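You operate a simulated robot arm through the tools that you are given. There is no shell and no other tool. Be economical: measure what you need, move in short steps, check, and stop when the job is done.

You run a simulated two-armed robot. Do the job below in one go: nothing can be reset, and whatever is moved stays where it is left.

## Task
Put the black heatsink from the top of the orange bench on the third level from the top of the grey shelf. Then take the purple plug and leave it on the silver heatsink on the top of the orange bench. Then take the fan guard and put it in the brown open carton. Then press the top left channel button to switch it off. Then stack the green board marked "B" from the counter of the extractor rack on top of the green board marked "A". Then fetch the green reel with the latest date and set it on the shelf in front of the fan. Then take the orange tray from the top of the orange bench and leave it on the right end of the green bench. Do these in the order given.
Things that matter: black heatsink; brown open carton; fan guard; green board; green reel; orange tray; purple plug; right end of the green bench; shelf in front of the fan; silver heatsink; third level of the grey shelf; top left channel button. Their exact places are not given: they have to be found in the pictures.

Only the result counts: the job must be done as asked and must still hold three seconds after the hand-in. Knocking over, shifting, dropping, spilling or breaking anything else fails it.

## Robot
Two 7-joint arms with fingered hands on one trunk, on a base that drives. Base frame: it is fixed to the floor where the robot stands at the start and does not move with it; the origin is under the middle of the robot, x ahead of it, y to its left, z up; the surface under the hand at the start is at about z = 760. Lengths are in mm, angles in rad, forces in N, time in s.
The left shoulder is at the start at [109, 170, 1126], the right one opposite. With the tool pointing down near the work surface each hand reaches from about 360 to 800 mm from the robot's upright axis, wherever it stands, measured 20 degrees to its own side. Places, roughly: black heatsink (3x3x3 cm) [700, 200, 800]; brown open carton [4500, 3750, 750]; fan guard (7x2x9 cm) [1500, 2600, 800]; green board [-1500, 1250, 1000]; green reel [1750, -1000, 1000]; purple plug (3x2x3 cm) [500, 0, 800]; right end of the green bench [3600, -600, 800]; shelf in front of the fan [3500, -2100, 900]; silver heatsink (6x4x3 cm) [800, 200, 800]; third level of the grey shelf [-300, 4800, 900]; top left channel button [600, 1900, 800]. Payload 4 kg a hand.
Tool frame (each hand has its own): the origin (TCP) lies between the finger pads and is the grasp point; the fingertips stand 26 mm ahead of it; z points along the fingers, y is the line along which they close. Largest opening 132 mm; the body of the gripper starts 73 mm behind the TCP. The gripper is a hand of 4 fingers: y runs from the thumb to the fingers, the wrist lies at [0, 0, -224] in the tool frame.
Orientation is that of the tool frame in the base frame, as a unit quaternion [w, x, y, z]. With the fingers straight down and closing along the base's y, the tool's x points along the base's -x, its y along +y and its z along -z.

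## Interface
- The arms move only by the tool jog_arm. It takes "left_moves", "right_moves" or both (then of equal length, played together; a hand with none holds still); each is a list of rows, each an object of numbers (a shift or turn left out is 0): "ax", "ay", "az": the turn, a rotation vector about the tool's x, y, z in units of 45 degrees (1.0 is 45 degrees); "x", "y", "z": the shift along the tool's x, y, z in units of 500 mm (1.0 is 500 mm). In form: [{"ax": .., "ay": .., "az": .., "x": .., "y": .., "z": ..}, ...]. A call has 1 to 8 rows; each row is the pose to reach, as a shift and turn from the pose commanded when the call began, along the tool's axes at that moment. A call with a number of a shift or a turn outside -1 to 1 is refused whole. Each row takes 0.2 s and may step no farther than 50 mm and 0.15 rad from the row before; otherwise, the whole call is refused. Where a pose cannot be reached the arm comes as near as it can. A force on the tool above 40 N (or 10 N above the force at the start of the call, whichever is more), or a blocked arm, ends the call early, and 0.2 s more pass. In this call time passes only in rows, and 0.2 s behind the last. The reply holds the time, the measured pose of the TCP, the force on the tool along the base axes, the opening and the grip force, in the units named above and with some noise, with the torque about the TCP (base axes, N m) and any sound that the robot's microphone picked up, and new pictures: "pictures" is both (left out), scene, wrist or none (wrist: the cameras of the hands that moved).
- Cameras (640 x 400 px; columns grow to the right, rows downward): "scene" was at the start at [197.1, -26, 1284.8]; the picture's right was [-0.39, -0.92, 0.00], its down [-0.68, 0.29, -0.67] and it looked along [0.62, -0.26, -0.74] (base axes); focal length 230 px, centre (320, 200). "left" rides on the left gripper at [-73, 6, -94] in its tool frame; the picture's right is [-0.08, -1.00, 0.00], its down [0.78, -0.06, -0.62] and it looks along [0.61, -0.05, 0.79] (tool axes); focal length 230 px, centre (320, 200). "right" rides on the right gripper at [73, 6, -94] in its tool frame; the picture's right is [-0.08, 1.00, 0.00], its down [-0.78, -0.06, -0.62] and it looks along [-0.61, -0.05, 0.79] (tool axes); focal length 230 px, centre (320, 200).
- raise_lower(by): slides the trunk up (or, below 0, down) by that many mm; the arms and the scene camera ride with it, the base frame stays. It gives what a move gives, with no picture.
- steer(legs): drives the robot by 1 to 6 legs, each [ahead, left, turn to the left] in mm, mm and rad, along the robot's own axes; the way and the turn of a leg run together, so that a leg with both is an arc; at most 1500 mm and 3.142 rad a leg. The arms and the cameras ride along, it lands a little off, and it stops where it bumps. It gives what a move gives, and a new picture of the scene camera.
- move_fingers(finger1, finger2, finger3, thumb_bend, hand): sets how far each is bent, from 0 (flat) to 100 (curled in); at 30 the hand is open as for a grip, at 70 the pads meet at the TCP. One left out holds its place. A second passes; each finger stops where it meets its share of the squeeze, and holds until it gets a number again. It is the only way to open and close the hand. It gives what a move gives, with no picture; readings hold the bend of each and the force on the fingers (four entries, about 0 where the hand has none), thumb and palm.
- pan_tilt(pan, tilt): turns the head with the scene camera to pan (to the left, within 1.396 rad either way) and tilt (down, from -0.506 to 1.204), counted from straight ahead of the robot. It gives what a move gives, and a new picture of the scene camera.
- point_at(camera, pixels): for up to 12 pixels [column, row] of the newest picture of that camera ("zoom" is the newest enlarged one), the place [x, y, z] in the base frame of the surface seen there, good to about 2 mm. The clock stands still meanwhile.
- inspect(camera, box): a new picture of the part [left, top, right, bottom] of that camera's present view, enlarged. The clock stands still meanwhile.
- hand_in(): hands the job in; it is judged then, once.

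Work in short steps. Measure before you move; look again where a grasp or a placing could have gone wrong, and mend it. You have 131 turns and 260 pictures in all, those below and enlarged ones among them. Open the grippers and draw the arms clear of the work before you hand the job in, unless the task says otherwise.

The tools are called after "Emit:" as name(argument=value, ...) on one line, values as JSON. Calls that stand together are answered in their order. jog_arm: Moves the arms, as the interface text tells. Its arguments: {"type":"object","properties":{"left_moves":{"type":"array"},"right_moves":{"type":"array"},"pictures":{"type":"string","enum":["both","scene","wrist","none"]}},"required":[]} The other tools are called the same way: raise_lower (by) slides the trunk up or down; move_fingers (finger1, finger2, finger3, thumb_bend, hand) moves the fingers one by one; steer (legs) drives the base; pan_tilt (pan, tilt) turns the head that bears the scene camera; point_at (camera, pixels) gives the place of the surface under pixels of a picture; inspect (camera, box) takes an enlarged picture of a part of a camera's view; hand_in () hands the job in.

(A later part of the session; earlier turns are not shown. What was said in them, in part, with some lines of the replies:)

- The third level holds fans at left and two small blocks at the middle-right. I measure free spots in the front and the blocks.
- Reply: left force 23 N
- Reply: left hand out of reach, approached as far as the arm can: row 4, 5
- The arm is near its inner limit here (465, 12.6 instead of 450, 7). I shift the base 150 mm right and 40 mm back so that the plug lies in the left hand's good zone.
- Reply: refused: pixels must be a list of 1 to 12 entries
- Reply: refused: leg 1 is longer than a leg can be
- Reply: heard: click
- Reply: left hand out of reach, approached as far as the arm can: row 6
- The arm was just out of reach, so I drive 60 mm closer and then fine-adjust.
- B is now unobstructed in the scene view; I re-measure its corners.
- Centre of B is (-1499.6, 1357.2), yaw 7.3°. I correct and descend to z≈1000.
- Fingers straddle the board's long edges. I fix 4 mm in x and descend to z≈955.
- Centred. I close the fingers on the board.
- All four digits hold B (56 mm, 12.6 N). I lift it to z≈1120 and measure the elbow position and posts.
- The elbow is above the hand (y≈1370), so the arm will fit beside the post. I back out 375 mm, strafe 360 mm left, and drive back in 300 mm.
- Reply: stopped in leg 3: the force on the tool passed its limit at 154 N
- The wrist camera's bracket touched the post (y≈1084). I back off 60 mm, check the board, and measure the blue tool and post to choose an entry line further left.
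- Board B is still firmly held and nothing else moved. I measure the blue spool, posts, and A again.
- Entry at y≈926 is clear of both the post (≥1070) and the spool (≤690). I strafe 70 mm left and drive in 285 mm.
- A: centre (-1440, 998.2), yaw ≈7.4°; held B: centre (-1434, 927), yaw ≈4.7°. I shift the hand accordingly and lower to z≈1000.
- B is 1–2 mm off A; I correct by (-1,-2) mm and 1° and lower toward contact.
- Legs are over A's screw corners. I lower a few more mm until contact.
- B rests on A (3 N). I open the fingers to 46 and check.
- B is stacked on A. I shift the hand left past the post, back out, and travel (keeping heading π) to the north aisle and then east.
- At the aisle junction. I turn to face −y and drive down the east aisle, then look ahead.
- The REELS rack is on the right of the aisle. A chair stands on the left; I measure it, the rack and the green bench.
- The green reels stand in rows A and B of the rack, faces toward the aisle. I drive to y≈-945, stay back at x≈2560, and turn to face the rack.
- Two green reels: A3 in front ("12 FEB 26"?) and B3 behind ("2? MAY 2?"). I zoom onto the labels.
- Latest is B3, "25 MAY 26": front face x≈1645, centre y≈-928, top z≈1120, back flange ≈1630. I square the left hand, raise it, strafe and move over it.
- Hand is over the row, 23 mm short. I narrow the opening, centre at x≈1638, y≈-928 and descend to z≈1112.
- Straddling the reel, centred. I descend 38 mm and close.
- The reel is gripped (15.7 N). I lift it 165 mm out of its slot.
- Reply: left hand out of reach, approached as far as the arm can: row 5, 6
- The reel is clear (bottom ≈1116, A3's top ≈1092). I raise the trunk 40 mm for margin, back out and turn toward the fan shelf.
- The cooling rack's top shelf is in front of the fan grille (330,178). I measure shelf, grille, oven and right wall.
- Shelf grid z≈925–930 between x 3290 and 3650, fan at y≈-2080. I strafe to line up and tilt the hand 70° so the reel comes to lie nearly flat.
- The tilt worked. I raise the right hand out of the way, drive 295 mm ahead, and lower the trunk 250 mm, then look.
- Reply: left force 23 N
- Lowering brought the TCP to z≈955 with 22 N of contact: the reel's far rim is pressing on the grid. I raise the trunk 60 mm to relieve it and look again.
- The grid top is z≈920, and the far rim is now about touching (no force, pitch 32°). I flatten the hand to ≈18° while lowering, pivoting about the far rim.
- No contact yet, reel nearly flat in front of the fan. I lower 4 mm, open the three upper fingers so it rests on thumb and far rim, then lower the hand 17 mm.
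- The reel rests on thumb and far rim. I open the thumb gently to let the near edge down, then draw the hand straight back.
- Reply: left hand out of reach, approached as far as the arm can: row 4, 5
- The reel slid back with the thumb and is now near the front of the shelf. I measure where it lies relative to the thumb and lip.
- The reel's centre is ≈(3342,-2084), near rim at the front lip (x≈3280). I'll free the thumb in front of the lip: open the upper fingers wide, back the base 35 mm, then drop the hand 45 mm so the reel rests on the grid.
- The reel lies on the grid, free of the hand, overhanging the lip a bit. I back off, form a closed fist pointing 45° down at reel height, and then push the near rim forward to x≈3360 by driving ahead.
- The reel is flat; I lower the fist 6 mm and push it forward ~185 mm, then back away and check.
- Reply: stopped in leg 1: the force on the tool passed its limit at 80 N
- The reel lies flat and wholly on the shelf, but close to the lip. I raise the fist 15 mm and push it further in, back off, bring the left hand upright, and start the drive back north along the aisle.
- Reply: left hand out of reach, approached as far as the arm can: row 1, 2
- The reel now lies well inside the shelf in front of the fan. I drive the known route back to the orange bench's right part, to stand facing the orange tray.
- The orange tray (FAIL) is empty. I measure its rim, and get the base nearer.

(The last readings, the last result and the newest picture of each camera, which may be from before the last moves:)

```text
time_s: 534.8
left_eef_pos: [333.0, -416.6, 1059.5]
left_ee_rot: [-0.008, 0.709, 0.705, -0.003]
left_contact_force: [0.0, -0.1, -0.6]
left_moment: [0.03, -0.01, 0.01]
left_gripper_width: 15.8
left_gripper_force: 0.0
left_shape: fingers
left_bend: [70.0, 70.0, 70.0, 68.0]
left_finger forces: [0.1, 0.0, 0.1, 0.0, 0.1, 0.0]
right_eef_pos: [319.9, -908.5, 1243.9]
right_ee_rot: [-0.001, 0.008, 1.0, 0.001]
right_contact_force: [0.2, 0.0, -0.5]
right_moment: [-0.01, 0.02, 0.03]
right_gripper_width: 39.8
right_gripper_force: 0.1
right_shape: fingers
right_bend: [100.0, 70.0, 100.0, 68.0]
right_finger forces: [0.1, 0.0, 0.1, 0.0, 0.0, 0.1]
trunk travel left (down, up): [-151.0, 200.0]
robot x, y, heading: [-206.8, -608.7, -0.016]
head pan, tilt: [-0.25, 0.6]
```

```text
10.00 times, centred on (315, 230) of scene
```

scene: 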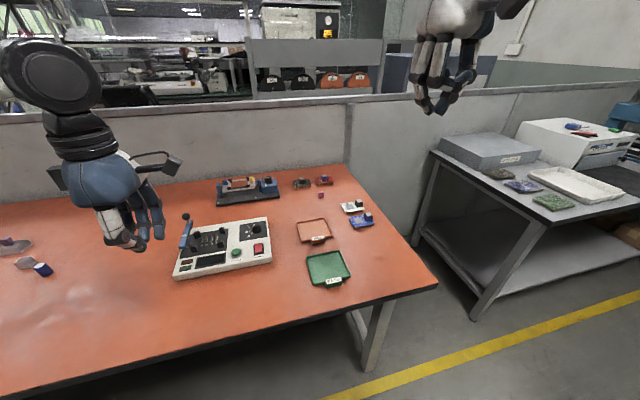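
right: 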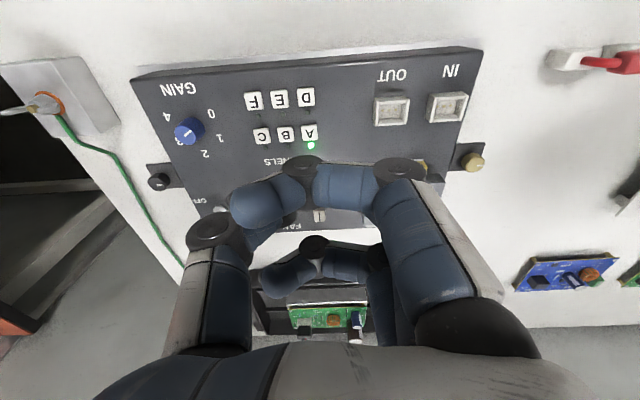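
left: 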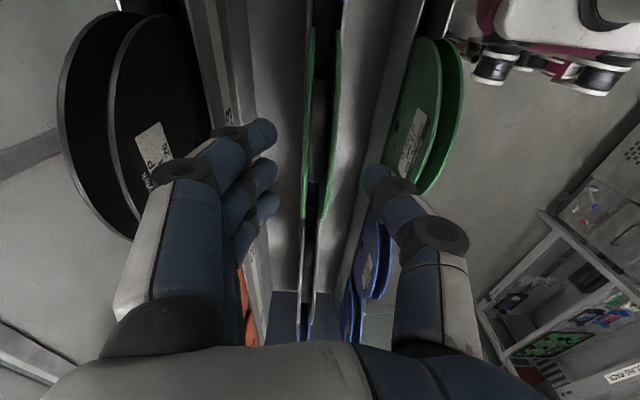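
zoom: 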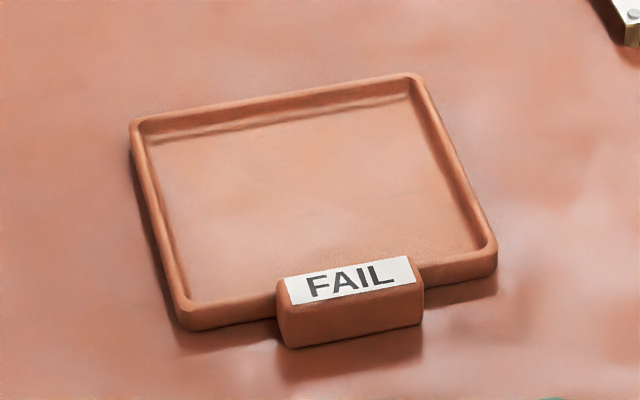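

Tray: x 540–640, y -709…-816, rim z 772, centre (590,-762). I'll grip it across its width with the right hand fully open: drive 213 mm ahead and move above it.

Emit:
steer(legs=[[213, 0, 0.016]])

Emit:
move_fingers(hand="right", finger1=30, finger2=30, finger3=30, thumb_bend=30)

Emit:
jog_arm(right_moves=[{"x": -0.014, "y": 0.033, "z": 0.09}, {"x": -0.028, "y": 0.066, "z": 0.18}, {"x": -0.042, "y": 0.1, "z": 0.27}, {"x": -0.056, "y": 0.133, "z": 0.36}, {"x": -0.07, "y": 0.166, "z": 0.45}, {"x": -0.084, "y": 0.2, "z": 0.54}, {"x": -0.098, "y": 0.233, "z": 0.63}, {"x": -0.112, "y": 0.266, "z": 0.71}], pictures="both")

```text
time_s: 536.4
left_eef_pos: [542.5, -407.3, 1060.7]
left_ee_rot: [-0.008, 0.702, 0.712, -0.003]
left_contact_force: [0.0, -1.1, 0.7]
left_moment: [-0.02, 0.0, 0.01]
left_gripper_width: 15.9
left_gripper_force: 0.1
left_shape: fingers
left_bend: [70.0, 70.0, 70.0, 68.0]
left_finger forces: [0.1, 0.1, 0.1, 0.0, 0.0, 0.0]
right_eef_pos: [538.8, -898.9, 1242.5]
right_ee_rot: [0.0, -0.003, 1.0, 0.0]
right_contact_force: [0.0, -0.1, -0.2]
right_moment: [-0.01, 0.02, 0.03]
right_gripper_width: 39.5
right_gripper_force: 0.0
right_shape: fingers
right_bend: [100.0, 70.0, 100.0, 68.0]
right_finger forces: [0.0, 0.0, 0.0, 0.0, 0.1, 0.1]
trunk travel left (down, up): [-151.0, 200.0]
robot x, y, heading: [0.7, -603.2, 0.008]
head pan, tilt: [-0.25, 0.6]
```

scene: 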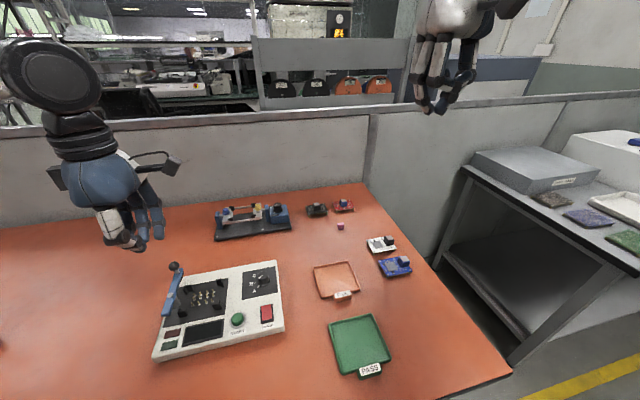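

```text
time_s: 537.4
left_eef_pos: [542.3, -406.0, 1060.2]
left_ee_rot: [-0.007, 0.703, 0.712, -0.002]
left_contact_force: [0.6, 0.2, 0.5]
left_moment: [0.01, -0.03, 0.01]
left_gripper_width: 16.0
left_gripper_force: 0.1
left_shape: fingers
left_bend: [70.0, 70.0, 70.0, 68.0]
left_finger forces: [0.1, 0.0, 0.0, 0.1, 0.1, 0.1]
right_eef_pos: [538.5, -899.4, 1243.3]
right_ee_rot: [-0.001, -0.003, 1.0, 0.0]
right_contact_force: [0.4, -0.1, 0.1]
right_moment: [0.03, 0.0, -0.02]
right_gripper_width: 135.7
right_gripper_force: 0.0
right_shape: fingers
right_bend: [30.0, 30.0, 30.0, 30.0]
right_finger forces: [0.1, 0.1, 0.0, 0.0, 0.0, 0.1]
trunk travel left (down, up): [-151.0, 200.0]
robot x, y, heading: [1.2, -602.6, 0.008]
head pan, tilt: [-0.25, 0.6]
```

```text
time_s: 539.2
left_eef_pos: [542.8, -406.9, 1060.4]
left_ee_rot: [-0.009, 0.703, 0.712, -0.003]
left_contact_force: [0.9, -0.2, -0.2]
left_moment: [0.0, 0.01, -0.01]
left_gripper_width: 15.8
left_gripper_force: 0.1
left_shape: fingers
left_bend: [70.0, 70.0, 70.0, 68.0]
left_finger forces: [0.1, 0.0, 0.0, 0.1, 0.0, 0.1]
right_eef_pos: [594.2, -766.4, 886.6]
right_ee_rot: [0.0, -0.004, 1.0, 0.001]
right_contact_force: [-0.2, 0.1, -0.6]
right_moment: [0.01, 0.0, 0.01]
right_gripper_width: 136.0
right_gripper_force: 0.0
right_shape: fingers
right_bend: [30.0, 30.0, 30.0, 30.0]
right_finger forces: [0.0, 0.0, 0.0, 0.0, 0.0, 0.1]
trunk travel left (down, up): [-151.0, 200.0]
robot x, y, heading: [2.9, -606.5, 0.01]
head pan, tilt: [-0.25, 0.6]
```

scene: 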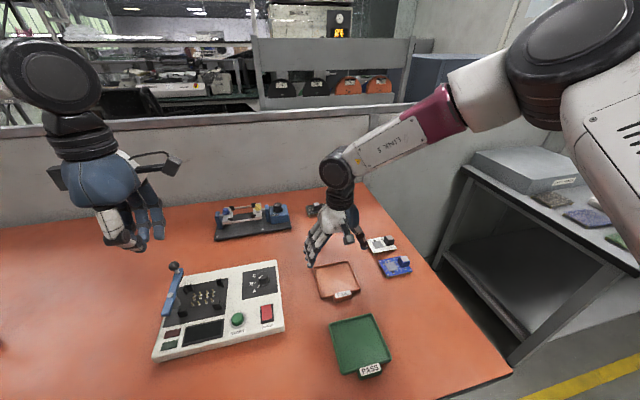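
right: 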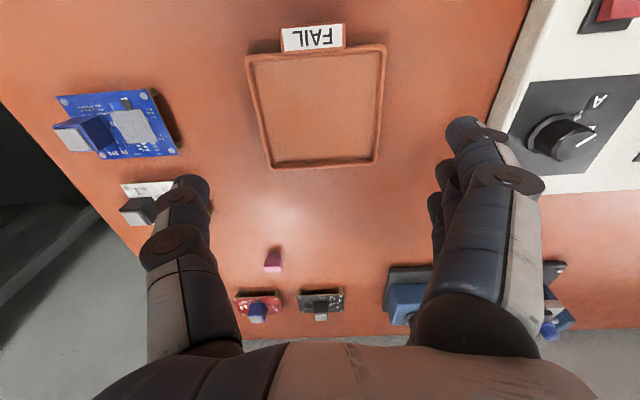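

Aligned over the tray. I correct 4 mm and 3° yaw, descend to z≈797 and close on the side walls.

Emit:
jog_arm(right_moves=[{"az": -0.065, "x": 0.008, "y": 0.008, "z": 0.06}, {"az": -0.065, "x": 0.008, "y": 0.008, "z": 0.12}, {"az": -0.065, "x": 0.008, "y": 0.008, "z": 0.165}, {"az": -0.065, "x": 0.008, "y": 0.008, "z": 0.18}], pictures="none")

Emit:
move_fingers(hand="right", finger1=50, finger2=50, finger3=50, thumb_bend=50)

Emit:
jog_arm(right_moves=[{"z": -0.02}, {"z": -0.05}], pictures="both")

```text
time_s: 540.2
left_eef_pos: [543.1, -407.5, 1060.3]
left_ee_rot: [-0.007, 0.702, 0.712, -0.003]
left_contact_force: [0.8, 0.3, 0.4]
left_moment: [0.01, 0.01, 0.02]
left_gripper_width: 15.9
left_gripper_force: 0.0
left_shape: fingers
left_bend: [70.0, 70.0, 70.0, 68.0]
left_finger forces: [0.0, 0.0, 0.0, 0.1, 0.1, 0.1]
right_eef_pos: [590.4, -762.4, 796.7]
right_ee_rot: [-0.001, -0.03, 1.0, 0.0]
right_contact_force: [0.9, 0.0, -0.5]
right_moment: [-0.01, 0.01, 0.01]
right_gripper_width: 136.1
right_gripper_force: 0.1
right_shape: fingers
right_bend: [30.0, 30.0, 30.0, 30.0]
right_finger forces: [0.1, 0.0, 0.0, 0.1, 0.0, 0.0]
trunk travel left (down, up): [-151.0, 200.0]
robot x, y, heading: [5.6, -605.9, 0.005]
head pan, tilt: [-0.25, 0.6]
```

```text
time_s: 541.2
left_eef_pos: [540.3, -405.7, 1061.8]
left_ee_rot: [-0.007, 0.702, 0.712, -0.002]
left_contact_force: [0.2, 0.8, 0.2]
left_moment: [0.0, -0.06, -0.02]
left_gripper_width: 15.9
left_gripper_force: 0.0
left_shape: fingers
left_bend: [70.0, 70.0, 70.0, 68.0]
left_finger forces: [0.0, 0.0, 0.1, 0.1, 0.0, 0.0]
right_eef_pos: [589.9, -761.6, 800.7]
right_ee_rot: [0.002, -0.03, 1.0, 0.0]
right_contact_force: [5.6, 6.8, 26.7]
right_moment: [-0.39, -0.19, 0.12]
right_gripper_width: 95.1
right_gripper_force: 23.4
right_shape: fingers
right_bend: [44.0, 45.0, 45.0, 46.0]
right_finger forces: [5.6, 4.9, 4.4, 0.0, 32.7, 0.0]
trunk travel left (down, up): [-151.0, 200.0]
robot x, y, heading: [-0.1, -604.3, 0.007]
head pan, tilt: [-0.25, 0.6]
```

```text
time_s: 541.8
left_eef_pos: [542.5, -405.7, 1059.9]
left_ee_rot: [-0.007, 0.702, 0.712, -0.003]
left_contact_force: [-1.1, -0.6, 0.0]
left_moment: [0.01, -0.04, 0.01]
left_gripper_width: 15.8
left_gripper_force: 0.0
left_shape: fingers
left_bend: [70.0, 70.0, 70.0, 68.0]
left_finger forces: [0.1, 0.1, 0.1, 0.1, 0.0, 0.1]
right_eef_pos: [588.2, -762.7, 822.5]
right_ee_rot: [-0.002, -0.029, 1.0, 0.0]
right_contact_force: [0.0, 0.4, -0.5]
right_moment: [-0.04, 0.02, -0.01]
right_gripper_width: 71.5
right_gripper_force: 0.1
right_shape: fingers
right_bend: [50.0, 50.0, 50.0, 50.0]
right_finger forces: [0.1, 0.0, 0.1, 0.0, 0.0, 0.1]
trunk travel left (down, up): [-151.0, 200.0]
robot x, y, heading: [5.7, -602.0, 0.008]
head pan, tilt: [-0.25, 0.6]
```

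scene: 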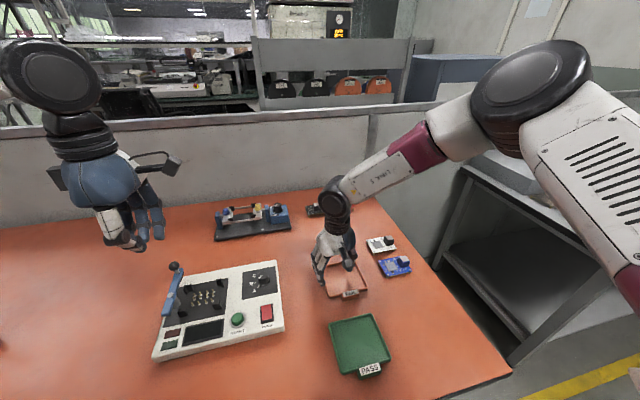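
right: 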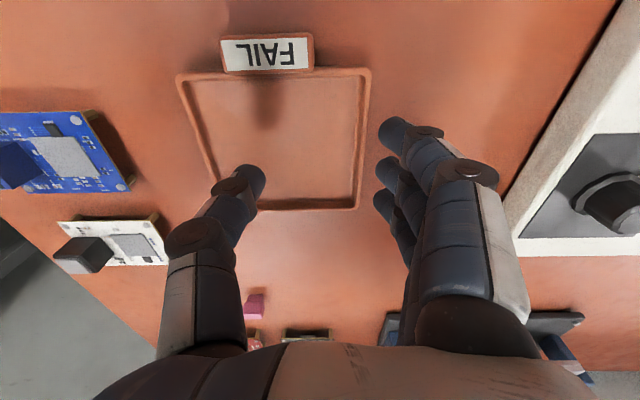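

The thumb rode over the low wall and the tray only shifted ~30 mm. I'll instead use the left hand to pinch the FAIL block and front wall fore-and-aft; I measure it in the right wrist view, raise the right hand, and strafe right.

Emit:
point_at(camera="right", pixels=[[224, 45], [310, 42], [312, 66], [226, 70], [268, 56], [290, 130], [178, 82], [369, 72], [358, 205], [300, 78], [200, 83], [120, 185]])

Emit:
jog_arm(right_moves=[{"z": -0.09}, {"z": -0.18}, {"z": -0.27}, {"z": -0.36}, {"z": -0.45}, {"z": -0.54}, {"z": -0.63}, {"z": -0.72}], pictures="none")

Emit:
move_fingers(hand="left", finger1=52, finger2=52, finger3=52, thumb_bend=52)

Emit:
steer(legs=[[0, -375, -0.006]])

Emit:
pan_tilt(pan=0.2, tilt=0.85)

```text
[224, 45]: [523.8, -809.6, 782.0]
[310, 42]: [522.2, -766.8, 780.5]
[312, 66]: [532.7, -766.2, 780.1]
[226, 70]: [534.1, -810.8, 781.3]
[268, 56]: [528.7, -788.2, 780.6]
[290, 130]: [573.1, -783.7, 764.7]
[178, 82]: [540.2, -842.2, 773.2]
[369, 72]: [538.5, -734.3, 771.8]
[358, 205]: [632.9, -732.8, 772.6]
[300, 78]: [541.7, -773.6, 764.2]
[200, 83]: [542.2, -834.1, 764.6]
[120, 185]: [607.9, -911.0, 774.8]
```

```text
time_s: 543.6
left_eef_pos: [541.9, -406.0, 1060.6]
left_ee_rot: [-0.007, 0.702, 0.712, -0.002]
left_contact_force: [0.1, 0.7, -0.6]
left_moment: [0.01, 0.04, 0.01]
left_gripper_width: 15.8
left_gripper_force: 0.0
left_shape: fingers
left_bend: [70.0, 70.0, 70.0, 68.0]
left_finger forces: [0.0, 0.0, 0.0, 0.0, 0.0, 0.0]
right_eef_pos: [589.3, -761.1, 1183.9]
right_ee_rot: [0.0, -0.03, 1.0, 0.0]
right_contact_force: [0.0, 0.7, -0.4]
right_moment: [-0.02, 0.01, 0.01]
right_gripper_width: 71.5
right_gripper_force: 0.1
right_shape: fingers
right_bend: [50.0, 50.0, 50.0, 50.0]
right_finger forces: [0.0, 0.0, 0.0, 0.0, 0.0, 0.1]
trunk travel left (down, up): [-151.0, 200.0]
robot x, y, heading: [1.5, -605.8, 0.002]
head pan, tilt: [-0.25, 0.6]
```

```text
time_s: 544.6
left_eef_pos: [542.2, -406.9, 1060.3]
left_ee_rot: [-0.007, 0.702, 0.712, -0.002]
left_contact_force: [-0.1, -0.3, -1.4]
left_moment: [0.03, 0.01, 0.0]
left_gripper_width: 63.4
left_gripper_force: 0.1
left_shape: fingers
left_bend: [52.0, 52.0, 52.0, 52.0]
left_finger forces: [0.1, 0.0, 0.1, 0.0, 0.1, 0.1]
right_eef_pos: [590.6, -760.9, 1182.7]
right_ee_rot: [-0.002, -0.028, 1.0, 0.0]
right_contact_force: [0.9, 0.3, -0.9]
right_moment: [0.03, 0.01, -0.01]
right_gripper_width: 71.4
right_gripper_force: 0.0
right_shape: fingers
right_bend: [50.0, 50.0, 50.0, 50.0]
right_finger forces: [0.1, 0.0, 0.0, 0.1, 0.0, 0.0]
trunk travel left (down, up): [-151.0, 200.0]
robot x, y, heading: [5.5, -605.2, 0.01]
head pan, tilt: [-0.25, 0.6]
```

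```text
time_s: 548.5
left_eef_pos: [544.2, -784.6, 1061.1]
left_ee_rot: [-0.007, 0.705, 0.709, -0.002]
left_contact_force: [-0.1, -0.3, 0.6]
left_moment: [0.01, 0.0, -0.01]
left_gripper_width: 63.5
left_gripper_force: 0.1
left_shape: fingers
left_bend: [52.0, 52.0, 52.0, 52.0]
left_finger forces: [0.0, 0.0, 0.1, 0.0, 0.0, 0.1]
right_eef_pos: [590.5, -1138.9, 1183.1]
right_ee_rot: [-0.001, -0.025, 1.0, -0.001]
right_contact_force: [-0.2, 0.3, -0.6]
right_moment: [0.0, -0.06, 0.0]
right_gripper_width: 71.3
right_gripper_force: 0.0
right_shape: fingers
right_bend: [50.0, 50.0, 50.0, 50.0]
right_finger forces: [0.0, 0.0, 0.0, 0.0, 0.0, 0.0]
trunk travel left (down, up): [-151.0, 200.0]
robot x, y, heading: [4.5, -979.8, -0.002]
head pan, tilt: [-0.25, 0.6]
```

scene: 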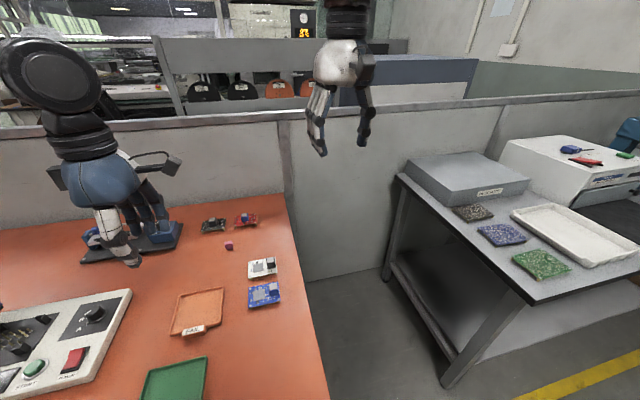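

```text
time_s: 549.4
left_eef_pos: [544.6, -782.4, 1060.6]
left_ee_rot: [-0.008, 0.705, 0.709, -0.002]
left_contact_force: [0.1, 0.2, -0.2]
left_moment: [0.04, 0.02, -0.02]
left_gripper_width: 63.4
left_gripper_force: 0.0
left_shape: fingers
left_bend: [52.0, 52.0, 52.0, 52.0]
left_finger forces: [0.0, 0.0, 0.0, 0.1, 0.0, 0.0]
right_eef_pos: [590.7, -1138.1, 1182.0]
right_ee_rot: [0.0, -0.025, 1.0, 0.0]
right_contact_force: [0.3, 1.0, 1.0]
right_moment: [0.03, -0.05, 0.03]
right_gripper_width: 71.4
right_gripper_force: 0.1
right_shape: fingers
right_bend: [50.0, 50.0, 50.0, 50.0]
right_finger forces: [0.0, 0.1, 0.0, 0.0, 0.0, 0.1]
trunk travel left (down, up): [-151.0, 200.0]
robot x, y, heading: [6.3, -978.7, -0.006]
head pan, tilt: [0.201, 0.85]
```

scene: 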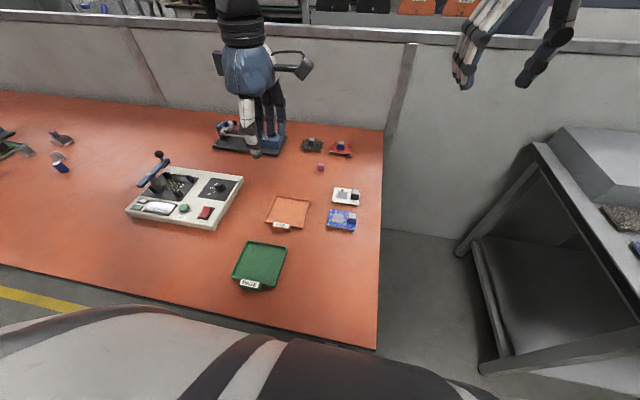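

The block is at x 522–534, y -767…-810, z 781; wall inner face ≈542. The left hand is almost above; I narrow it, descend with thumb in front of the block and fingers inside the wall, close and lift a little.

Emit:
move_fingers(hand="left", finger1=62, finger2=62, finger3=62, thumb_bend=62)

Emit:
jog_arm(left_moves=[{"x": -0.004, "y": -0.004, "z": 0.08}, {"x": -0.008, "y": -0.008, "z": 0.16}, {"x": -0.012, "y": -0.012, "z": 0.24}, {"x": -0.016, "y": -0.0175, "z": 0.32}, {"x": -0.016, "y": -0.0175, "z": 0.4}, {"x": -0.016, "y": -0.0175, "z": 0.47}, {"x": -0.016, "y": -0.0175, "z": 0.515}, {"x": -0.016, "y": -0.0175, "z": 0.535}], pictures="wrist")

Emit:
move_fingers(hand="left", finger1=78, finger2=78, finger3=78, thumb_bend=76)

Emit:
jog_arm(left_moves=[{"z": -0.02}, {"z": -0.06}, {"z": -0.12}], pictures="both")

```text
time_s: 550.4
left_eef_pos: [544.2, -782.6, 1059.8]
left_ee_rot: [-0.007, 0.706, 0.709, -0.003]
left_contact_force: [0.5, -0.2, 0.0]
left_moment: [-0.04, 0.02, -0.01]
left_gripper_width: 34.2
left_gripper_force: 0.0
left_shape: fingers
left_bend: [62.0, 62.0, 62.0, 62.0]
left_finger forces: [0.0, 0.0, 0.1, 0.0, 0.1, 0.0]
right_eef_pos: [590.1, -1138.1, 1182.8]
right_ee_rot: [-0.001, -0.025, 1.0, 0.0]
right_contact_force: [0.2, 0.4, 0.7]
right_moment: [-0.02, 0.05, 0.01]
right_gripper_width: 71.2
right_gripper_force: 0.0
right_shape: fingers
right_bend: [50.0, 50.0, 50.0, 50.0]
right_finger forces: [0.0, 0.0, 0.0, 0.0, 0.1, 0.0]
trunk travel left (down, up): [-151.0, 200.0]
robot x, y, heading: [3.2, -980.8, 0.001]
head pan, tilt: [0.201, 0.85]
```

```text
time_s: 552.2
left_eef_pos: [531.3, -789.1, 794.9]
left_ee_rot: [-0.005, 0.704, 0.71, -0.001]
left_contact_force: [1.2, 1.9, 12.1]
left_moment: [-0.08, -0.32, 0.05]
left_gripper_width: 33.1
left_gripper_force: 6.0
left_shape: fingers
left_bend: [63.0, 63.0, 62.0, 62.0]
left_finger forces: [5.7, 4.0, 2.5, 0.1, 0.1, 0.0]
right_eef_pos: [588.5, -1137.8, 1184.4]
right_ee_rot: [0.001, -0.025, 1.0, 0.0]
right_contact_force: [-0.7, -0.7, -1.4]
right_moment: [0.0, 0.01, 0.03]
right_gripper_width: 71.7
right_gripper_force: 0.1
right_shape: fingers
right_bend: [50.0, 50.0, 50.0, 50.0]
right_finger forces: [0.0, 0.0, 0.0, 0.1, 0.0, 0.1]
trunk travel left (down, up): [-151.0, 200.0]
robot x, y, heading: [6.2, -977.1, -0.002]
head pan, tilt: [0.201, 0.85]
```

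left: 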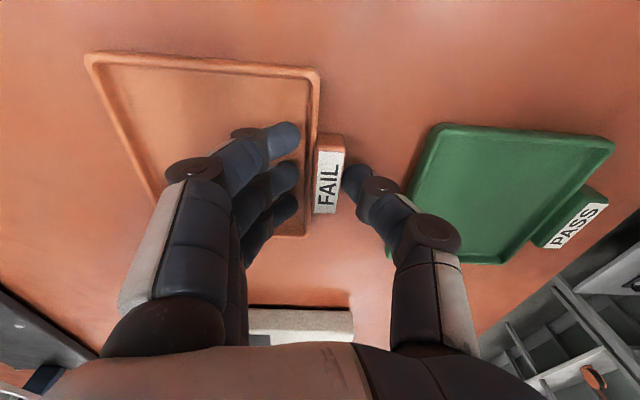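

```text
time_s: 553.2
left_eef_pos: [531.3, -789.9, 793.3]
left_ee_rot: [-0.008, 0.705, 0.709, -0.003]
left_contact_force: [0.2, 0.3, -0.8]
left_moment: [0.0, 0.06, 0.03]
left_gripper_width: 23.9
left_gripper_force: 21.9
left_shape: fingers
left_bend: [75.0, 75.0, 75.0, 66.0]
left_finger forces: [7.1, 7.1, 7.4, 0.0, 21.6, 0.0]
right_eef_pos: [589.8, -1138.9, 1182.7]
right_ee_rot: [-0.001, -0.025, 1.0, 0.0]
right_contact_force: [0.0, -0.1, -0.4]
right_moment: [-0.03, 0.01, 0.0]
right_gripper_width: 71.3
right_gripper_force: 0.0
right_shape: fingers
right_bend: [50.0, 50.0, 50.0, 50.0]
right_finger forces: [0.1, 0.1, 0.0, 0.0, 0.0, 0.1]
trunk travel left (down, up): [-151.0, 200.0]
robot x, y, heading: [2.8, -979.0, -0.002]
head pan, tilt: [0.201, 0.85]
```

```text
time_s: 554.0
left_eef_pos: [531.5, -790.5, 854.3]
left_ee_rot: [-0.007, 0.706, 0.708, -0.002]
left_contact_force: [0.1, 0.1, -0.7]
left_moment: [0.01, 0.06, 0.0]
left_gripper_width: 24.1
left_gripper_force: 22.0
left_shape: fingers
left_bend: [75.0, 75.0, 75.0, 66.0]
left_finger forces: [7.1, 7.2, 7.3, 0.0, 21.7, 0.0]
right_eef_pos: [590.4, -1137.6, 1181.5]
right_ee_rot: [0.0, -0.025, 1.0, 0.001]
right_contact_force: [-0.6, -0.1, -0.3]
right_moment: [-0.04, -0.01, -0.02]
right_gripper_width: 71.4
right_gripper_force: 0.0
right_shape: fingers
right_bend: [50.0, 50.0, 50.0, 50.0]
right_finger forces: [0.0, 0.0, 0.1, 0.0, 0.0, 0.0]
trunk travel left (down, up): [-151.0, 200.0]
robot x, y, heading: [5.4, -980.7, -0.003]
head pan, tilt: [0.201, 0.85]
5 turns are left
```

scene: 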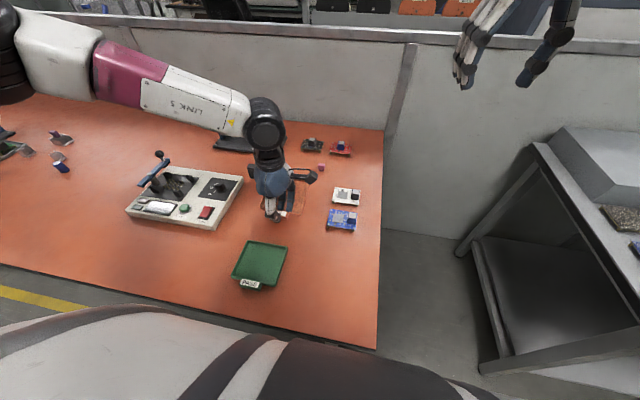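
left: 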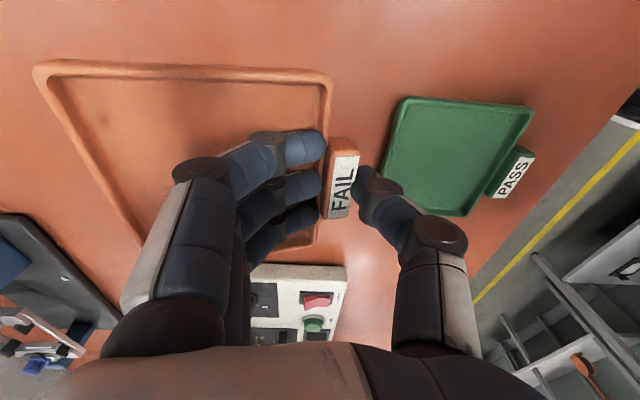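

The tray is lifted and firmly held (22 N) and nothing else was touched. I raise it, draw in the right hand, and drive the known route all the way to the green bench.

Emit:
jog_arm(left_moves=[{"z": -0.08}, {"z": -0.16}, {"z": -0.24}, {"z": -0.32}, {"z": -0.4}], right_moves=[{"x": 0.07}, {"x": 0.14}, {"x": 0.21}, {"x": 0.28}, {"x": 0.34}], pictures="none")

Emit:
steer(legs=[[-285, 0, 0.003], [0, 1450, 0], [0, 1450, 0], [0, 1450, 0], [0, 360, 0]])

Emit:
steer(legs=[[1350, 0, 0], [1330, 0, 0], [0, 0, -1.571], [1450, 0, 0], [1450, 0, 0], [1450, 0, 0]])

Emit:
steer(legs=[[0, 0, 1.571]])

Emit:
pan_tilt(pan=0.1, tilt=0.45)

```text
time_s: 555.2
left_eef_pos: [534.1, -790.3, 1052.9]
left_ee_rot: [-0.007, 0.706, 0.708, -0.002]
left_contact_force: [0.3, 0.5, -0.6]
left_moment: [0.02, 0.03, 0.0]
left_gripper_width: 23.9
left_gripper_force: 21.4
left_shape: fingers
left_bend: [75.0, 75.0, 75.0, 66.0]
left_finger forces: [6.9, 7.0, 7.2, 0.1, 21.7, 0.1]
right_eef_pos: [419.6, -1146.9, 1183.4]
right_ee_rot: [0.001, -0.024, 1.0, 0.0]
right_contact_force: [-0.2, 0.2, -0.1]
right_moment: [0.0, -0.03, -0.01]
right_gripper_width: 71.3
right_gripper_force: 0.1
right_shape: fingers
right_bend: [50.0, 50.0, 50.0, 50.0]
right_finger forces: [0.0, 0.0, 0.0, 0.0, 0.0, 0.0]
trunk travel left (down, up): [-151.0, 200.0]
robot x, y, heading: [1.0, -978.2, 0.002]
head pan, tilt: [0.201, 0.85]
```

```text
time_s: 598.0
left_eef_pos: [220.6, 3934.3, 1053.3]
left_ee_rot: [-0.008, 0.702, 0.713, -0.004]
left_contact_force: [0.7, 0.5, -1.3]
left_moment: [0.0, 0.04, -0.02]
left_gripper_width: 24.2
left_gripper_force: 21.4
left_shape: fingers
left_bend: [75.0, 75.0, 75.0, 66.0]
left_finger forces: [6.7, 7.0, 7.1, 0.1, 21.7, 0.1]
right_eef_pos: [109.5, 3577.5, 1182.3]
right_ee_rot: [0.0, -0.03, 1.0, 0.0]
right_contact_force: [0.1, 0.3, -0.3]
right_moment: [0.0, 0.01, -0.01]
right_gripper_width: 71.6
right_gripper_force: 0.1
right_shape: fingers
right_bend: [50.0, 50.0, 50.0, 50.0]
right_finger forces: [0.1, 0.1, 0.1, 0.1, 0.0, 0.0]
trunk travel left (down, up): [-151.0, 200.0]
robot x, y, heading: [-312.0, 3743.8, 0.005]
head pan, tilt: [0.201, 0.85]
```

scene: 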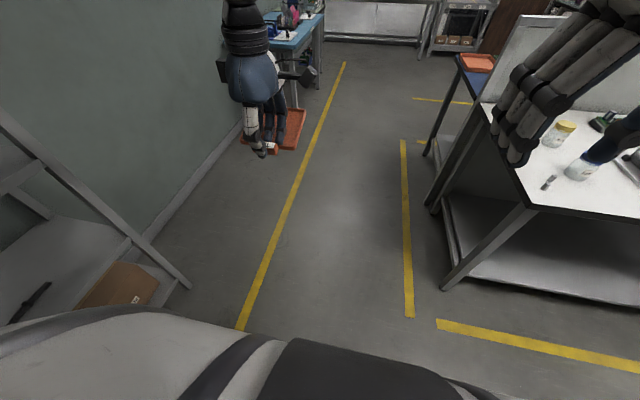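

```text
time_s: 635.2
left_eef_pos: [2702.0, -1080.8, 1053.5]
left_ee_rot: [-0.008, 1.0, 0.017, 0.003]
left_contact_force: [-0.8, 0.0, -1.3]
left_moment: [0.07, 0.0, 0.0]
left_gripper_width: 23.6
left_gripper_force: 18.8
left_shape: fingers
left_bend: [75.0, 75.0, 75.0, 66.0]
left_finger forces: [5.8, 5.9, 6.1, 0.1, 20.8, 0.0]
right_eef_pos: [2342.9, -975.0, 1182.6]
right_ee_rot: [0.0, 0.679, 0.735, 0.001]
right_contact_force: [-0.3, -0.5, -1.2]
right_moment: [0.03, 0.03, -0.02]
right_gripper_width: 71.2
right_gripper_force: 0.1
right_shape: fingers
right_bend: [50.0, 50.0, 50.0, 50.0]
right_finger forces: [0.0, 0.0, 0.0, 0.0, 0.1, 0.0]
trunk travel left (down, up): [-151.0, 200.0]
robot x, y, heading: [2501.6, -554.9, -1.541]
head pan, tilt: [0.201, 0.85]
```

scene: 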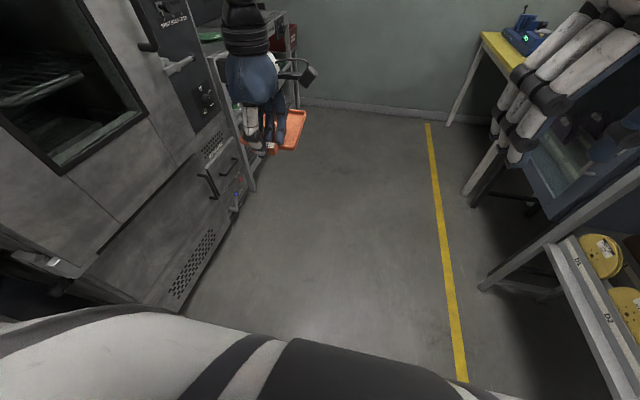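

```text
time_s: 639.4
left_eef_pos: [3027.5, -354.4, 1053.8]
left_ee_rot: [-0.008, 0.698, 0.716, -0.003]
left_contact_force: [0.4, 0.0, -1.4]
left_moment: [0.01, 0.04, -0.05]
left_gripper_width: 21.4
left_gripper_force: 18.9
left_shape: fingers
left_bend: [75.0, 75.0, 75.0, 67.0]
left_finger forces: [6.1, 7.0, 6.2, 0.0, 18.8, 0.0]
right_eef_pos: [2919.9, -713.7, 1183.0]
right_ee_rot: [-0.001, -0.035, 0.999, -0.001]
right_contact_force: [-0.1, 0.4, -0.3]
right_moment: [0.02, -0.01, -0.01]
right_gripper_width: 71.5
right_gripper_force: 0.0
right_shape: fingers
right_bend: [50.0, 50.0, 50.0, 50.0]
right_finger forces: [0.1, 0.0, 0.0, 0.1, 0.0, 0.0]
trunk travel left (down, up): [-151.0, 200.0]
robot x, y, heading: [2503.1, -557.5, 0.022]
head pan, tilt: [0.201, 0.85]
```

scene: 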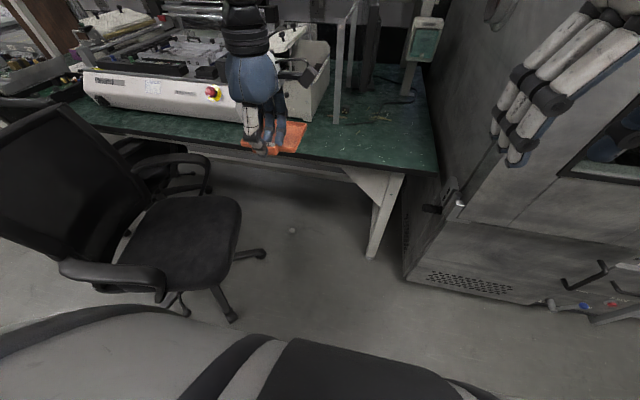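

```text
time_s: 640.3
left_eef_pos: [3028.8, -354.8, 1053.3]
left_ee_rot: [-0.008, 0.698, 0.716, -0.003]
left_contact_force: [-0.7, 0.8, -0.9]
left_moment: [0.01, 0.05, 0.0]
left_gripper_width: 21.4
left_gripper_force: 18.6
left_shape: fingers
left_bend: [75.0, 75.0, 75.0, 67.0]
left_finger forces: [6.1, 7.0, 6.1, 0.0, 18.8, 0.0]
right_eef_pos: [2919.3, -713.4, 1183.0]
right_ee_rot: [0.0, -0.035, 0.999, -0.001]
right_contact_force: [-0.1, -0.7, 0.4]
right_moment: [0.01, 0.0, 0.0]
right_gripper_width: 71.6
right_gripper_force: 0.1
right_shape: fingers
right_bend: [50.0, 50.0, 50.0, 50.0]
right_finger forces: [0.0, 0.1, 0.0, 0.0, 0.0, 0.1]
trunk travel left (down, up): [-151.0, 200.0]
robot x, y, heading: [2498.1, -552.1, 0.018]
head pan, tilt: [0.099, 0.45]
4 turns are left
```

scene: 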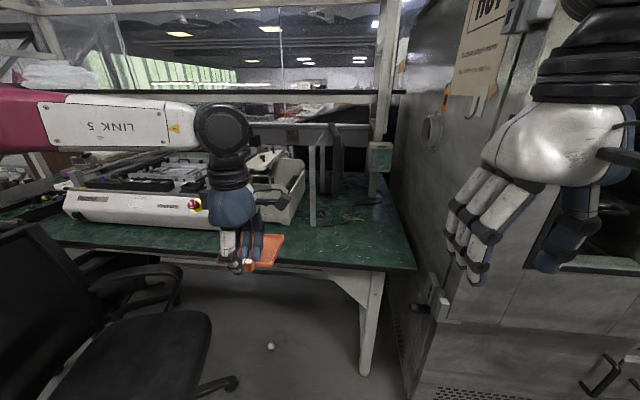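

The tray is still held. I measure the right end of the green bench, the post and clutter there.

Emit:
point_at(camera="scene", pixels=[[412, 267], [385, 205], [312, 222], [350, 215], [340, 262], [375, 245], [345, 235], [300, 262], [375, 190], [395, 250], [365, 265], [330, 245]])

Emit:
inspect(camera="scene", box=[260, 140, 440, 290])

Emit:
inspect(camera="left", box=[0, 0, 640, 399])

```text
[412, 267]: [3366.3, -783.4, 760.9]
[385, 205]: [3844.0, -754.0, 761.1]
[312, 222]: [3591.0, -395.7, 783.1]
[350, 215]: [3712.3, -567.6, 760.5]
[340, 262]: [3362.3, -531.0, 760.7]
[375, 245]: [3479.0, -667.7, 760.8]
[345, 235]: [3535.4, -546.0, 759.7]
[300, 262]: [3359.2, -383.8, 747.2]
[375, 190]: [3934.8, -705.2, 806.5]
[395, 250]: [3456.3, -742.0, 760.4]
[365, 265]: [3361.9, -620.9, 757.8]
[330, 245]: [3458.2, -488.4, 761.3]
```

```text
2.67 times, centred on (350, 215) of scene
```

zoom: 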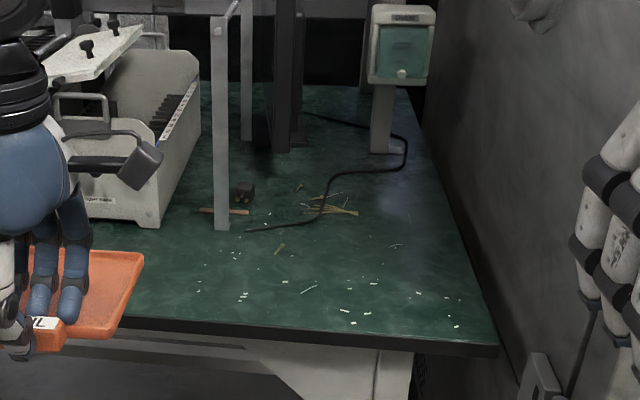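

```text
1.00 times, centred on (320, 200) of left (not enlarged: the box is as wide or as high as the picture)
3 turns are left
```

zoom: 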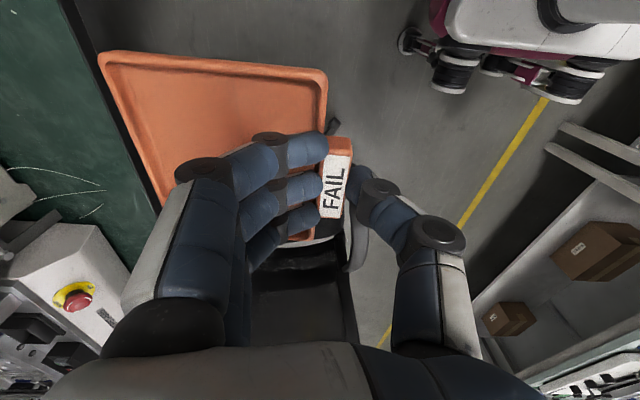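

Bench surface z=761, front edge x≈3362, right end y≈-785, front area free. I drive in, extend the left arm, and lower the tray to about centre (3470,-620).

Emit:
steer(legs=[[240, -255, -0.018]])

Emit:
jog_arm(left_moves=[{"y": 0.09}, {"y": 0.18}, {"y": 0.28}, {"y": 0.28, "z": 0.09}, {"y": 0.28, "z": 0.18}, {"y": 0.28, "z": 0.27}, {"y": 0.28, "z": 0.36}], pictures="none")

Emit:
jog_arm(left_moves=[{"z": 0.05}, {"z": 0.09}, {"z": 0.12}, {"z": 0.14}, {"z": 0.15}], pictures="both")

Emit:
inspect(camera="scene", box=[200, 150, 440, 350])

```text
time_s: 643.1
left_eef_pos: [3272.8, -618.1, 1053.5]
left_ee_rot: [-0.008, 0.703, 0.711, -0.004]
left_contact_force: [0.2, -0.1, -1.7]
left_moment: [0.01, 0.03, -0.02]
left_gripper_width: 21.4
left_gripper_force: 18.8
left_shape: fingers
left_bend: [75.0, 75.0, 75.0, 67.0]
left_finger forces: [6.1, 7.0, 6.2, 0.0, 18.8, 0.1]
right_eef_pos: [3159.2, -974.7, 1181.8]
right_ee_rot: [-0.002, -0.027, 1.0, -0.001]
right_contact_force: [0.3, -1.5, 0.7]
right_moment: [0.01, -0.03, 0.04]
right_gripper_width: 71.6
right_gripper_force: 0.1
right_shape: fingers
right_bend: [50.0, 50.0, 50.0, 50.0]
right_finger forces: [0.1, 0.0, 0.0, 0.1, 0.0, 0.0]
trunk travel left (down, up): [-151.0, 200.0]
robot x, y, heading: [2740.8, -808.8, 0.001]
head pan, tilt: [0.099, 0.45]
```

scene: 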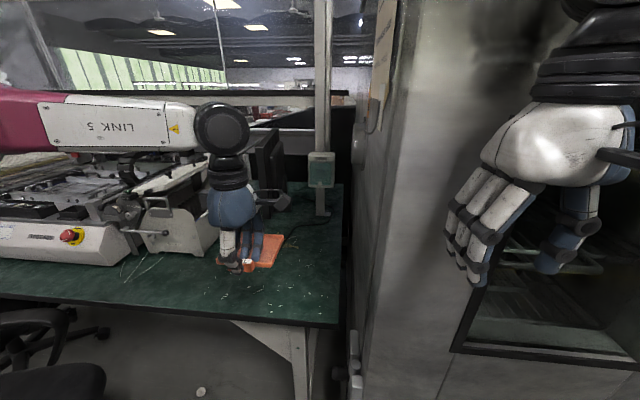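

```text
time_s: 644.7
left_eef_pos: [3410.2, -615.2, 870.1]
left_ee_rot: [-0.007, 0.703, 0.711, -0.004]
left_contact_force: [0.1, -0.4, -0.7]
left_moment: [0.01, 0.06, -0.03]
left_gripper_width: 21.2
left_gripper_force: 20.1
left_shape: fingers
left_bend: [76.0, 75.0, 76.0, 67.0]
left_finger forces: [5.9, 8.3, 6.0, 0.1, 19.0, 0.1]
right_eef_pos: [3159.6, -974.5, 1182.3]
right_ee_rot: [-0.001, -0.027, 1.0, 0.0]
right_contact_force: [0.3, 0.2, -0.4]
right_moment: [0.0, 0.05, -0.01]
right_gripper_width: 71.5
right_gripper_force: 0.0
right_shape: fingers
right_bend: [50.0, 50.0, 50.0, 50.0]
right_finger forces: [0.0, 0.1, 0.0, 0.1, 0.0, 0.1]
trunk travel left (down, up): [-151.0, 200.0]
robot x, y, heading: [2741.3, -806.0, 0.007]
head pan, tilt: [0.099, 0.45]
```

```text
time_s: 645.9
left_eef_pos: [3408.2, -614.9, 795.6]
left_ee_rot: [-0.007, 0.703, 0.711, -0.003]
left_contact_force: [1.1, 0.6, -0.9]
left_moment: [0.0, 0.06, -0.02]
left_gripper_width: 20.6
left_gripper_force: 20.1
left_shape: fingers
left_bend: [76.0, 75.0, 76.0, 67.0]
left_finger forces: [6.0, 8.4, 6.0, 0.0, 19.1, 0.0]
right_eef_pos: [3158.0, -974.6, 1183.1]
right_ee_rot: [-0.001, -0.028, 1.0, 0.0]
right_contact_force: [-0.3, 0.2, 0.4]
right_moment: [0.02, -0.02, 0.0]
right_gripper_width: 71.6
right_gripper_force: 0.0
right_shape: fingers
right_bend: [50.0, 50.0, 50.0, 50.0]
right_finger forces: [0.0, 0.0, 0.1, 0.0, 0.0, 0.0]
trunk travel left (down, up): [-151.0, 200.0]
robot x, y, heading: [2740.7, -805.9, 0.003]
head pan, tilt: [0.099, 0.45]
```

scene: 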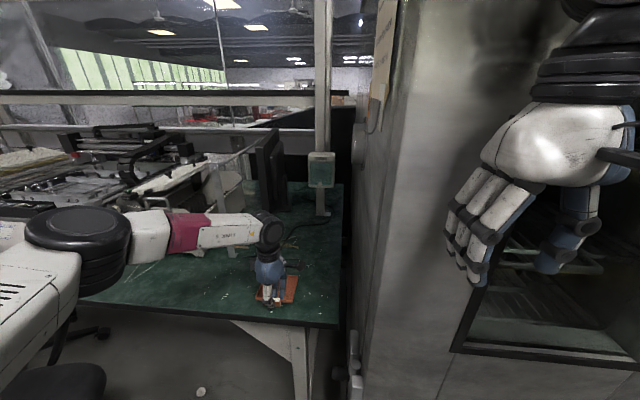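
left: 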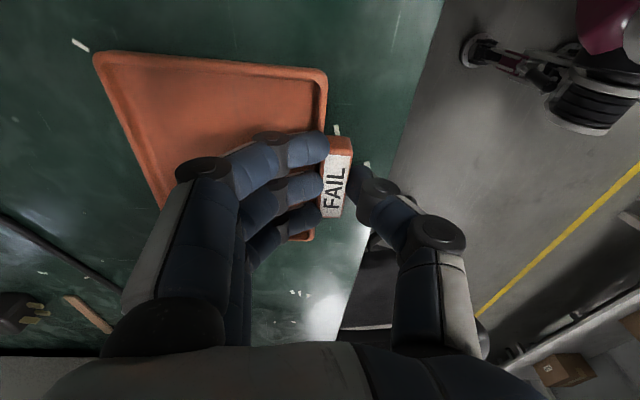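

```text
2.00 times, centred on (320, 250) of scene
2 turns are left
```

zoom: 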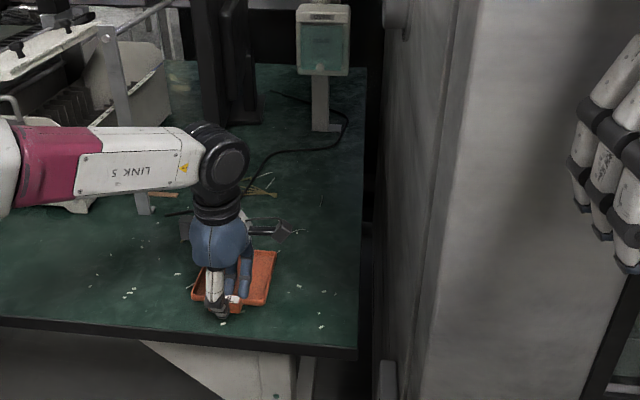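

No contact yet at z 795.6, so the last millimetres remain. I lower gently, open the hand, lift straight up, back away and check.

Emit:
jog_arm(left_moves=[{"z": 0.003}, {"z": 0.006}, {"z": 0.009}], pictures="none")

Emit:
move_fingers(hand="left", finger1=60, finger2=60, finger3=60, thumb_bend=57)

Emit:
jog_arm(left_moves=[{"z": -0.02}, {"z": -0.07}, {"z": -0.15}, {"z": -0.24}, {"z": -0.33}, {"z": -0.42}], pictures="wrist")

Emit:
steer(legs=[[-250, 0, 0]])

Emit:
move_fingers(hand="left", finger1=30, finger2=30, finger3=30, thumb_bend=30)

Emit:
move_fingers(hand="right", finger1=30, finger2=30, finger3=30, thumb_bend=30)

```text
time_s: 646.7
left_eef_pos: [3409.1, -614.8, 791.7]
left_ee_rot: [-0.007, 0.703, 0.711, -0.003]
left_contact_force: [0.0, 1.1, 2.2]
left_moment: [0.0, 0.01, 0.02]
left_gripper_width: 21.1
left_gripper_force: 21.6
left_shape: fingers
left_bend: [76.0, 76.0, 76.0, 67.0]
left_finger forces: [7.1, 10.8, 6.1, 0.0, 20.3, 0.1]
right_eef_pos: [3158.2, -975.7, 1184.1]
right_ee_rot: [0.0, -0.027, 1.0, -0.001]
right_contact_force: [-0.5, -0.2, -0.3]
right_moment: [-0.01, 0.01, 0.0]
right_gripper_width: 71.6
right_gripper_force: 0.0
right_shape: fingers
right_bend: [50.0, 50.0, 50.0, 50.0]
right_finger forces: [0.0, 0.0, 0.0, 0.0, 0.0, 0.0]
trunk travel left (down, up): [-151.0, 200.0]
robot x, y, heading: [2740.3, -811.9, 0.004]
head pan, tilt: [0.099, 0.45]
```

```text
time_s: 647.7
left_eef_pos: [3407.0, -614.2, 793.8]
left_ee_rot: [-0.006, 0.704, 0.71, -0.001]
left_contact_force: [-2.8, 1.4, 21.2]
left_moment: [-0.04, -0.31, 0.0]
left_gripper_width: 39.7
left_gripper_force: 10.9
left_shape: fingers
left_bend: [64.0, 64.0, 64.0, 56.0]
left_finger forces: [7.4, 7.0, 6.5, 0.0, 0.1, 0.1]
right_eef_pos: [3156.2, -976.1, 1183.5]
right_ee_rot: [0.0, -0.027, 1.0, 0.0]
right_contact_force: [-0.1, 0.1, -0.4]
right_moment: [0.0, -0.01, -0.03]
right_gripper_width: 71.4
right_gripper_force: 0.1
right_shape: fingers
right_bend: [50.0, 50.0, 50.0, 50.0]
right_finger forces: [0.0, 0.0, 0.0, 0.1, 0.1, 0.1]
trunk travel left (down, up): [-151.0, 200.0]
robot x, y, heading: [2741.9, -807.0, 0.002]
head pan, tilt: [0.099, 0.45]
```

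```text
time_s: 649.1
left_eef_pos: [3409.7, -615.7, 1002.3]
left_ee_rot: [-0.009, 0.704, 0.711, -0.003]
left_contact_force: [0.0, 0.0, 0.4]
left_moment: [-0.04, -0.05, 0.03]
left_gripper_width: 44.6
left_gripper_force: 0.0
left_shape: fingers
left_bend: [60.0, 60.0, 60.0, 56.0]
left_finger forces: [0.1, 0.0, 0.0, 0.0, 0.0, 0.1]
right_eef_pos: [3158.7, -976.6, 1183.2]
right_ee_rot: [0.0, -0.028, 1.0, -0.001]
right_contact_force: [-0.8, 0.5, 0.0]
right_moment: [0.03, -0.03, -0.03]
right_gripper_width: 71.5
right_gripper_force: 0.2
right_shape: fingers
right_bend: [50.0, 50.0, 50.0, 50.0]
right_finger forces: [0.0, 0.0, 0.1, 0.0, 0.0, 0.0]
trunk travel left (down, up): [-151.0, 200.0]
robot x, y, heading: [2741.5, -810.0, -0.002]
head pan, tilt: [0.099, 0.45]
```

left: 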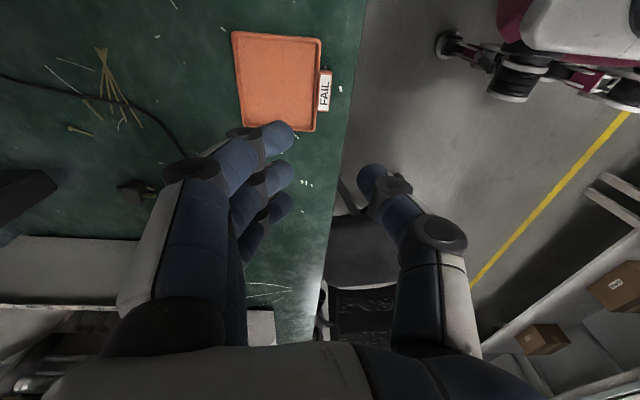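

```text
time_s: 651.0
left_eef_pos: [3161.0, -616.0, 1000.8]
left_ee_rot: [-0.007, 0.704, 0.71, -0.002]
left_contact_force: [0.2, 0.0, 0.1]
left_moment: [0.01, -0.01, 0.0]
left_gripper_width: 44.8
left_gripper_force: 0.0
left_shape: fingers
left_bend: [60.0, 60.0, 60.0, 56.0]
left_finger forces: [0.0, 0.1, 0.0, 0.0, 0.1, 0.1]
right_eef_pos: [2909.4, -975.4, 1182.6]
right_ee_rot: [0.0, -0.027, 1.0, 0.0]
right_contact_force: [0.1, 0.0, 0.8]
right_moment: [-0.03, -0.03, -0.01]
right_gripper_width: 71.6
right_gripper_force: 0.0
right_shape: fingers
right_bend: [50.0, 50.0, 50.0, 50.0]
right_finger forces: [0.0, 0.1, 0.0, 0.0, 0.0, 0.1]
trunk travel left (down, up): [-151.0, 200.0]
robot x, y, heading: [2495.0, -809.7, 0.003]
head pan, tilt: [0.099, 0.45]
```

scene: 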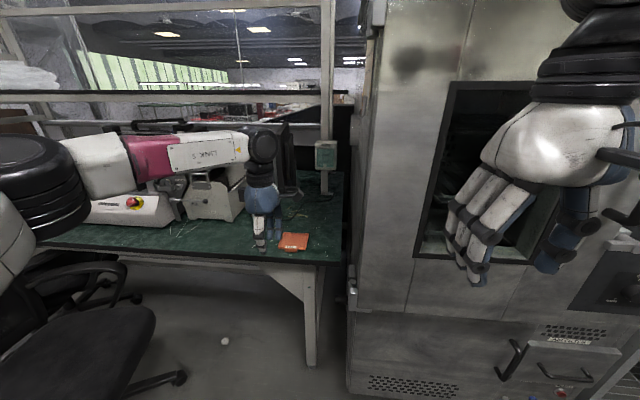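

```text
time_s: 652.0
left_eef_pos: [3162.0, -617.5, 1001.2]
left_ee_rot: [-0.007, 0.703, 0.711, -0.002]
left_contact_force: [-0.3, -0.2, 0.4]
left_moment: [0.01, 0.02, 0.03]
left_gripper_width: 136.0
left_gripper_force: 0.1
left_shape: fingers
left_bend: [30.0, 30.0, 30.0, 30.0]
left_finger forces: [0.0, 0.0, 0.0, 0.0, 0.0, 0.0]
right_eef_pos: [2910.3, -976.2, 1182.6]
right_ee_rot: [-0.001, -0.027, 1.0, 0.001]
right_contact_force: [-0.9, -1.1, 0.3]
right_moment: [0.03, 0.01, 0.03]
right_gripper_width: 71.6
right_gripper_force: 0.0
right_shape: fingers
right_bend: [50.0, 50.0, 50.0, 50.0]
right_finger forces: [0.0, 0.1, 0.0, 0.0, 0.0, 0.1]
trunk travel left (down, up): [-151.0, 200.0]
robot x, y, heading: [2493.1, -808.8, 0.004]
head pan, tilt: [0.099, 0.45]
```

```text
time_s: 653.0
left_eef_pos: [3161.9, -617.1, 1000.3]
left_ee_rot: [-0.008, 0.704, 0.71, -0.002]
left_contact_force: [-0.1, -0.1, -0.2]
left_moment: [0.02, -0.01, -0.01]
left_gripper_width: 135.6
left_gripper_force: 0.1
left_shape: fingers
left_bend: [30.0, 30.0, 30.0, 30.0]
left_finger forces: [0.0, 0.1, 0.0, 0.1, 0.1, 0.0]
right_eef_pos: [2909.8, -976.7, 1183.6]
right_ee_rot: [-0.001, -0.027, 1.0, 0.0]
right_contact_force: [0.3, 0.0, -0.1]
right_moment: [0.01, 0.0, 0.04]
right_gripper_width: 135.9
right_gripper_force: 0.1
right_shape: fingers
right_bend: [30.0, 30.0, 30.0, 30.0]
right_finger forces: [0.1, 0.0, 0.0, 0.1, 0.0, 0.0]
trunk travel left (down, up): [-151.0, 200.0]
robot x, y, heading: [2494.3, -808.9, 0.004]
head pan, tilt: [0.099, 0.45]
1 turns are left
```

The tray lies flat on the right end of the green bench, hands are open and clear; I hand the job in.

Emit:
hand_in()

```text
The job is handed in.
```

I did all seven steps in the order given and handed the job in; both hands are open and clear of the work. I have had no verdict on it yet.

Results, as last seen by the cameras:
- **Black heatsink:** it stands flat on the third level of the grey shelf.
- **Purple plug:** it stands on the large silver heatsink on the orange bench.
- **Fan guard:** I took the guard with the orange tab from in front of the "24 V" fan. It lies flat in the brown open carton.
- **Channel button:** I pressed A (top left), heard a click, and its light went off.
- **Green board B:** it is stacked on board A, with its legs on A's corners.
- **Green reel:** the latest date was "25 MAY 26". That reel lies flat on the cooling rack's top shelf, in front of the fan.
- **Orange tray:** it lies flat on the right end of the green bench.

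Contacts that could count against it:
- **Extractor rack post:** a bracket on the left wrist hit the post hard, at about 154 N, while I carried board B. Nothing looked out of place afterwards.
- **Cooling rack lip:** the left hand caught the front lip at about 80 N while pushing the reel back.
- **Orange tray:** my first grip slipped and moved it about 30 mm on the bench before I got hold of it. It touched nothing else.
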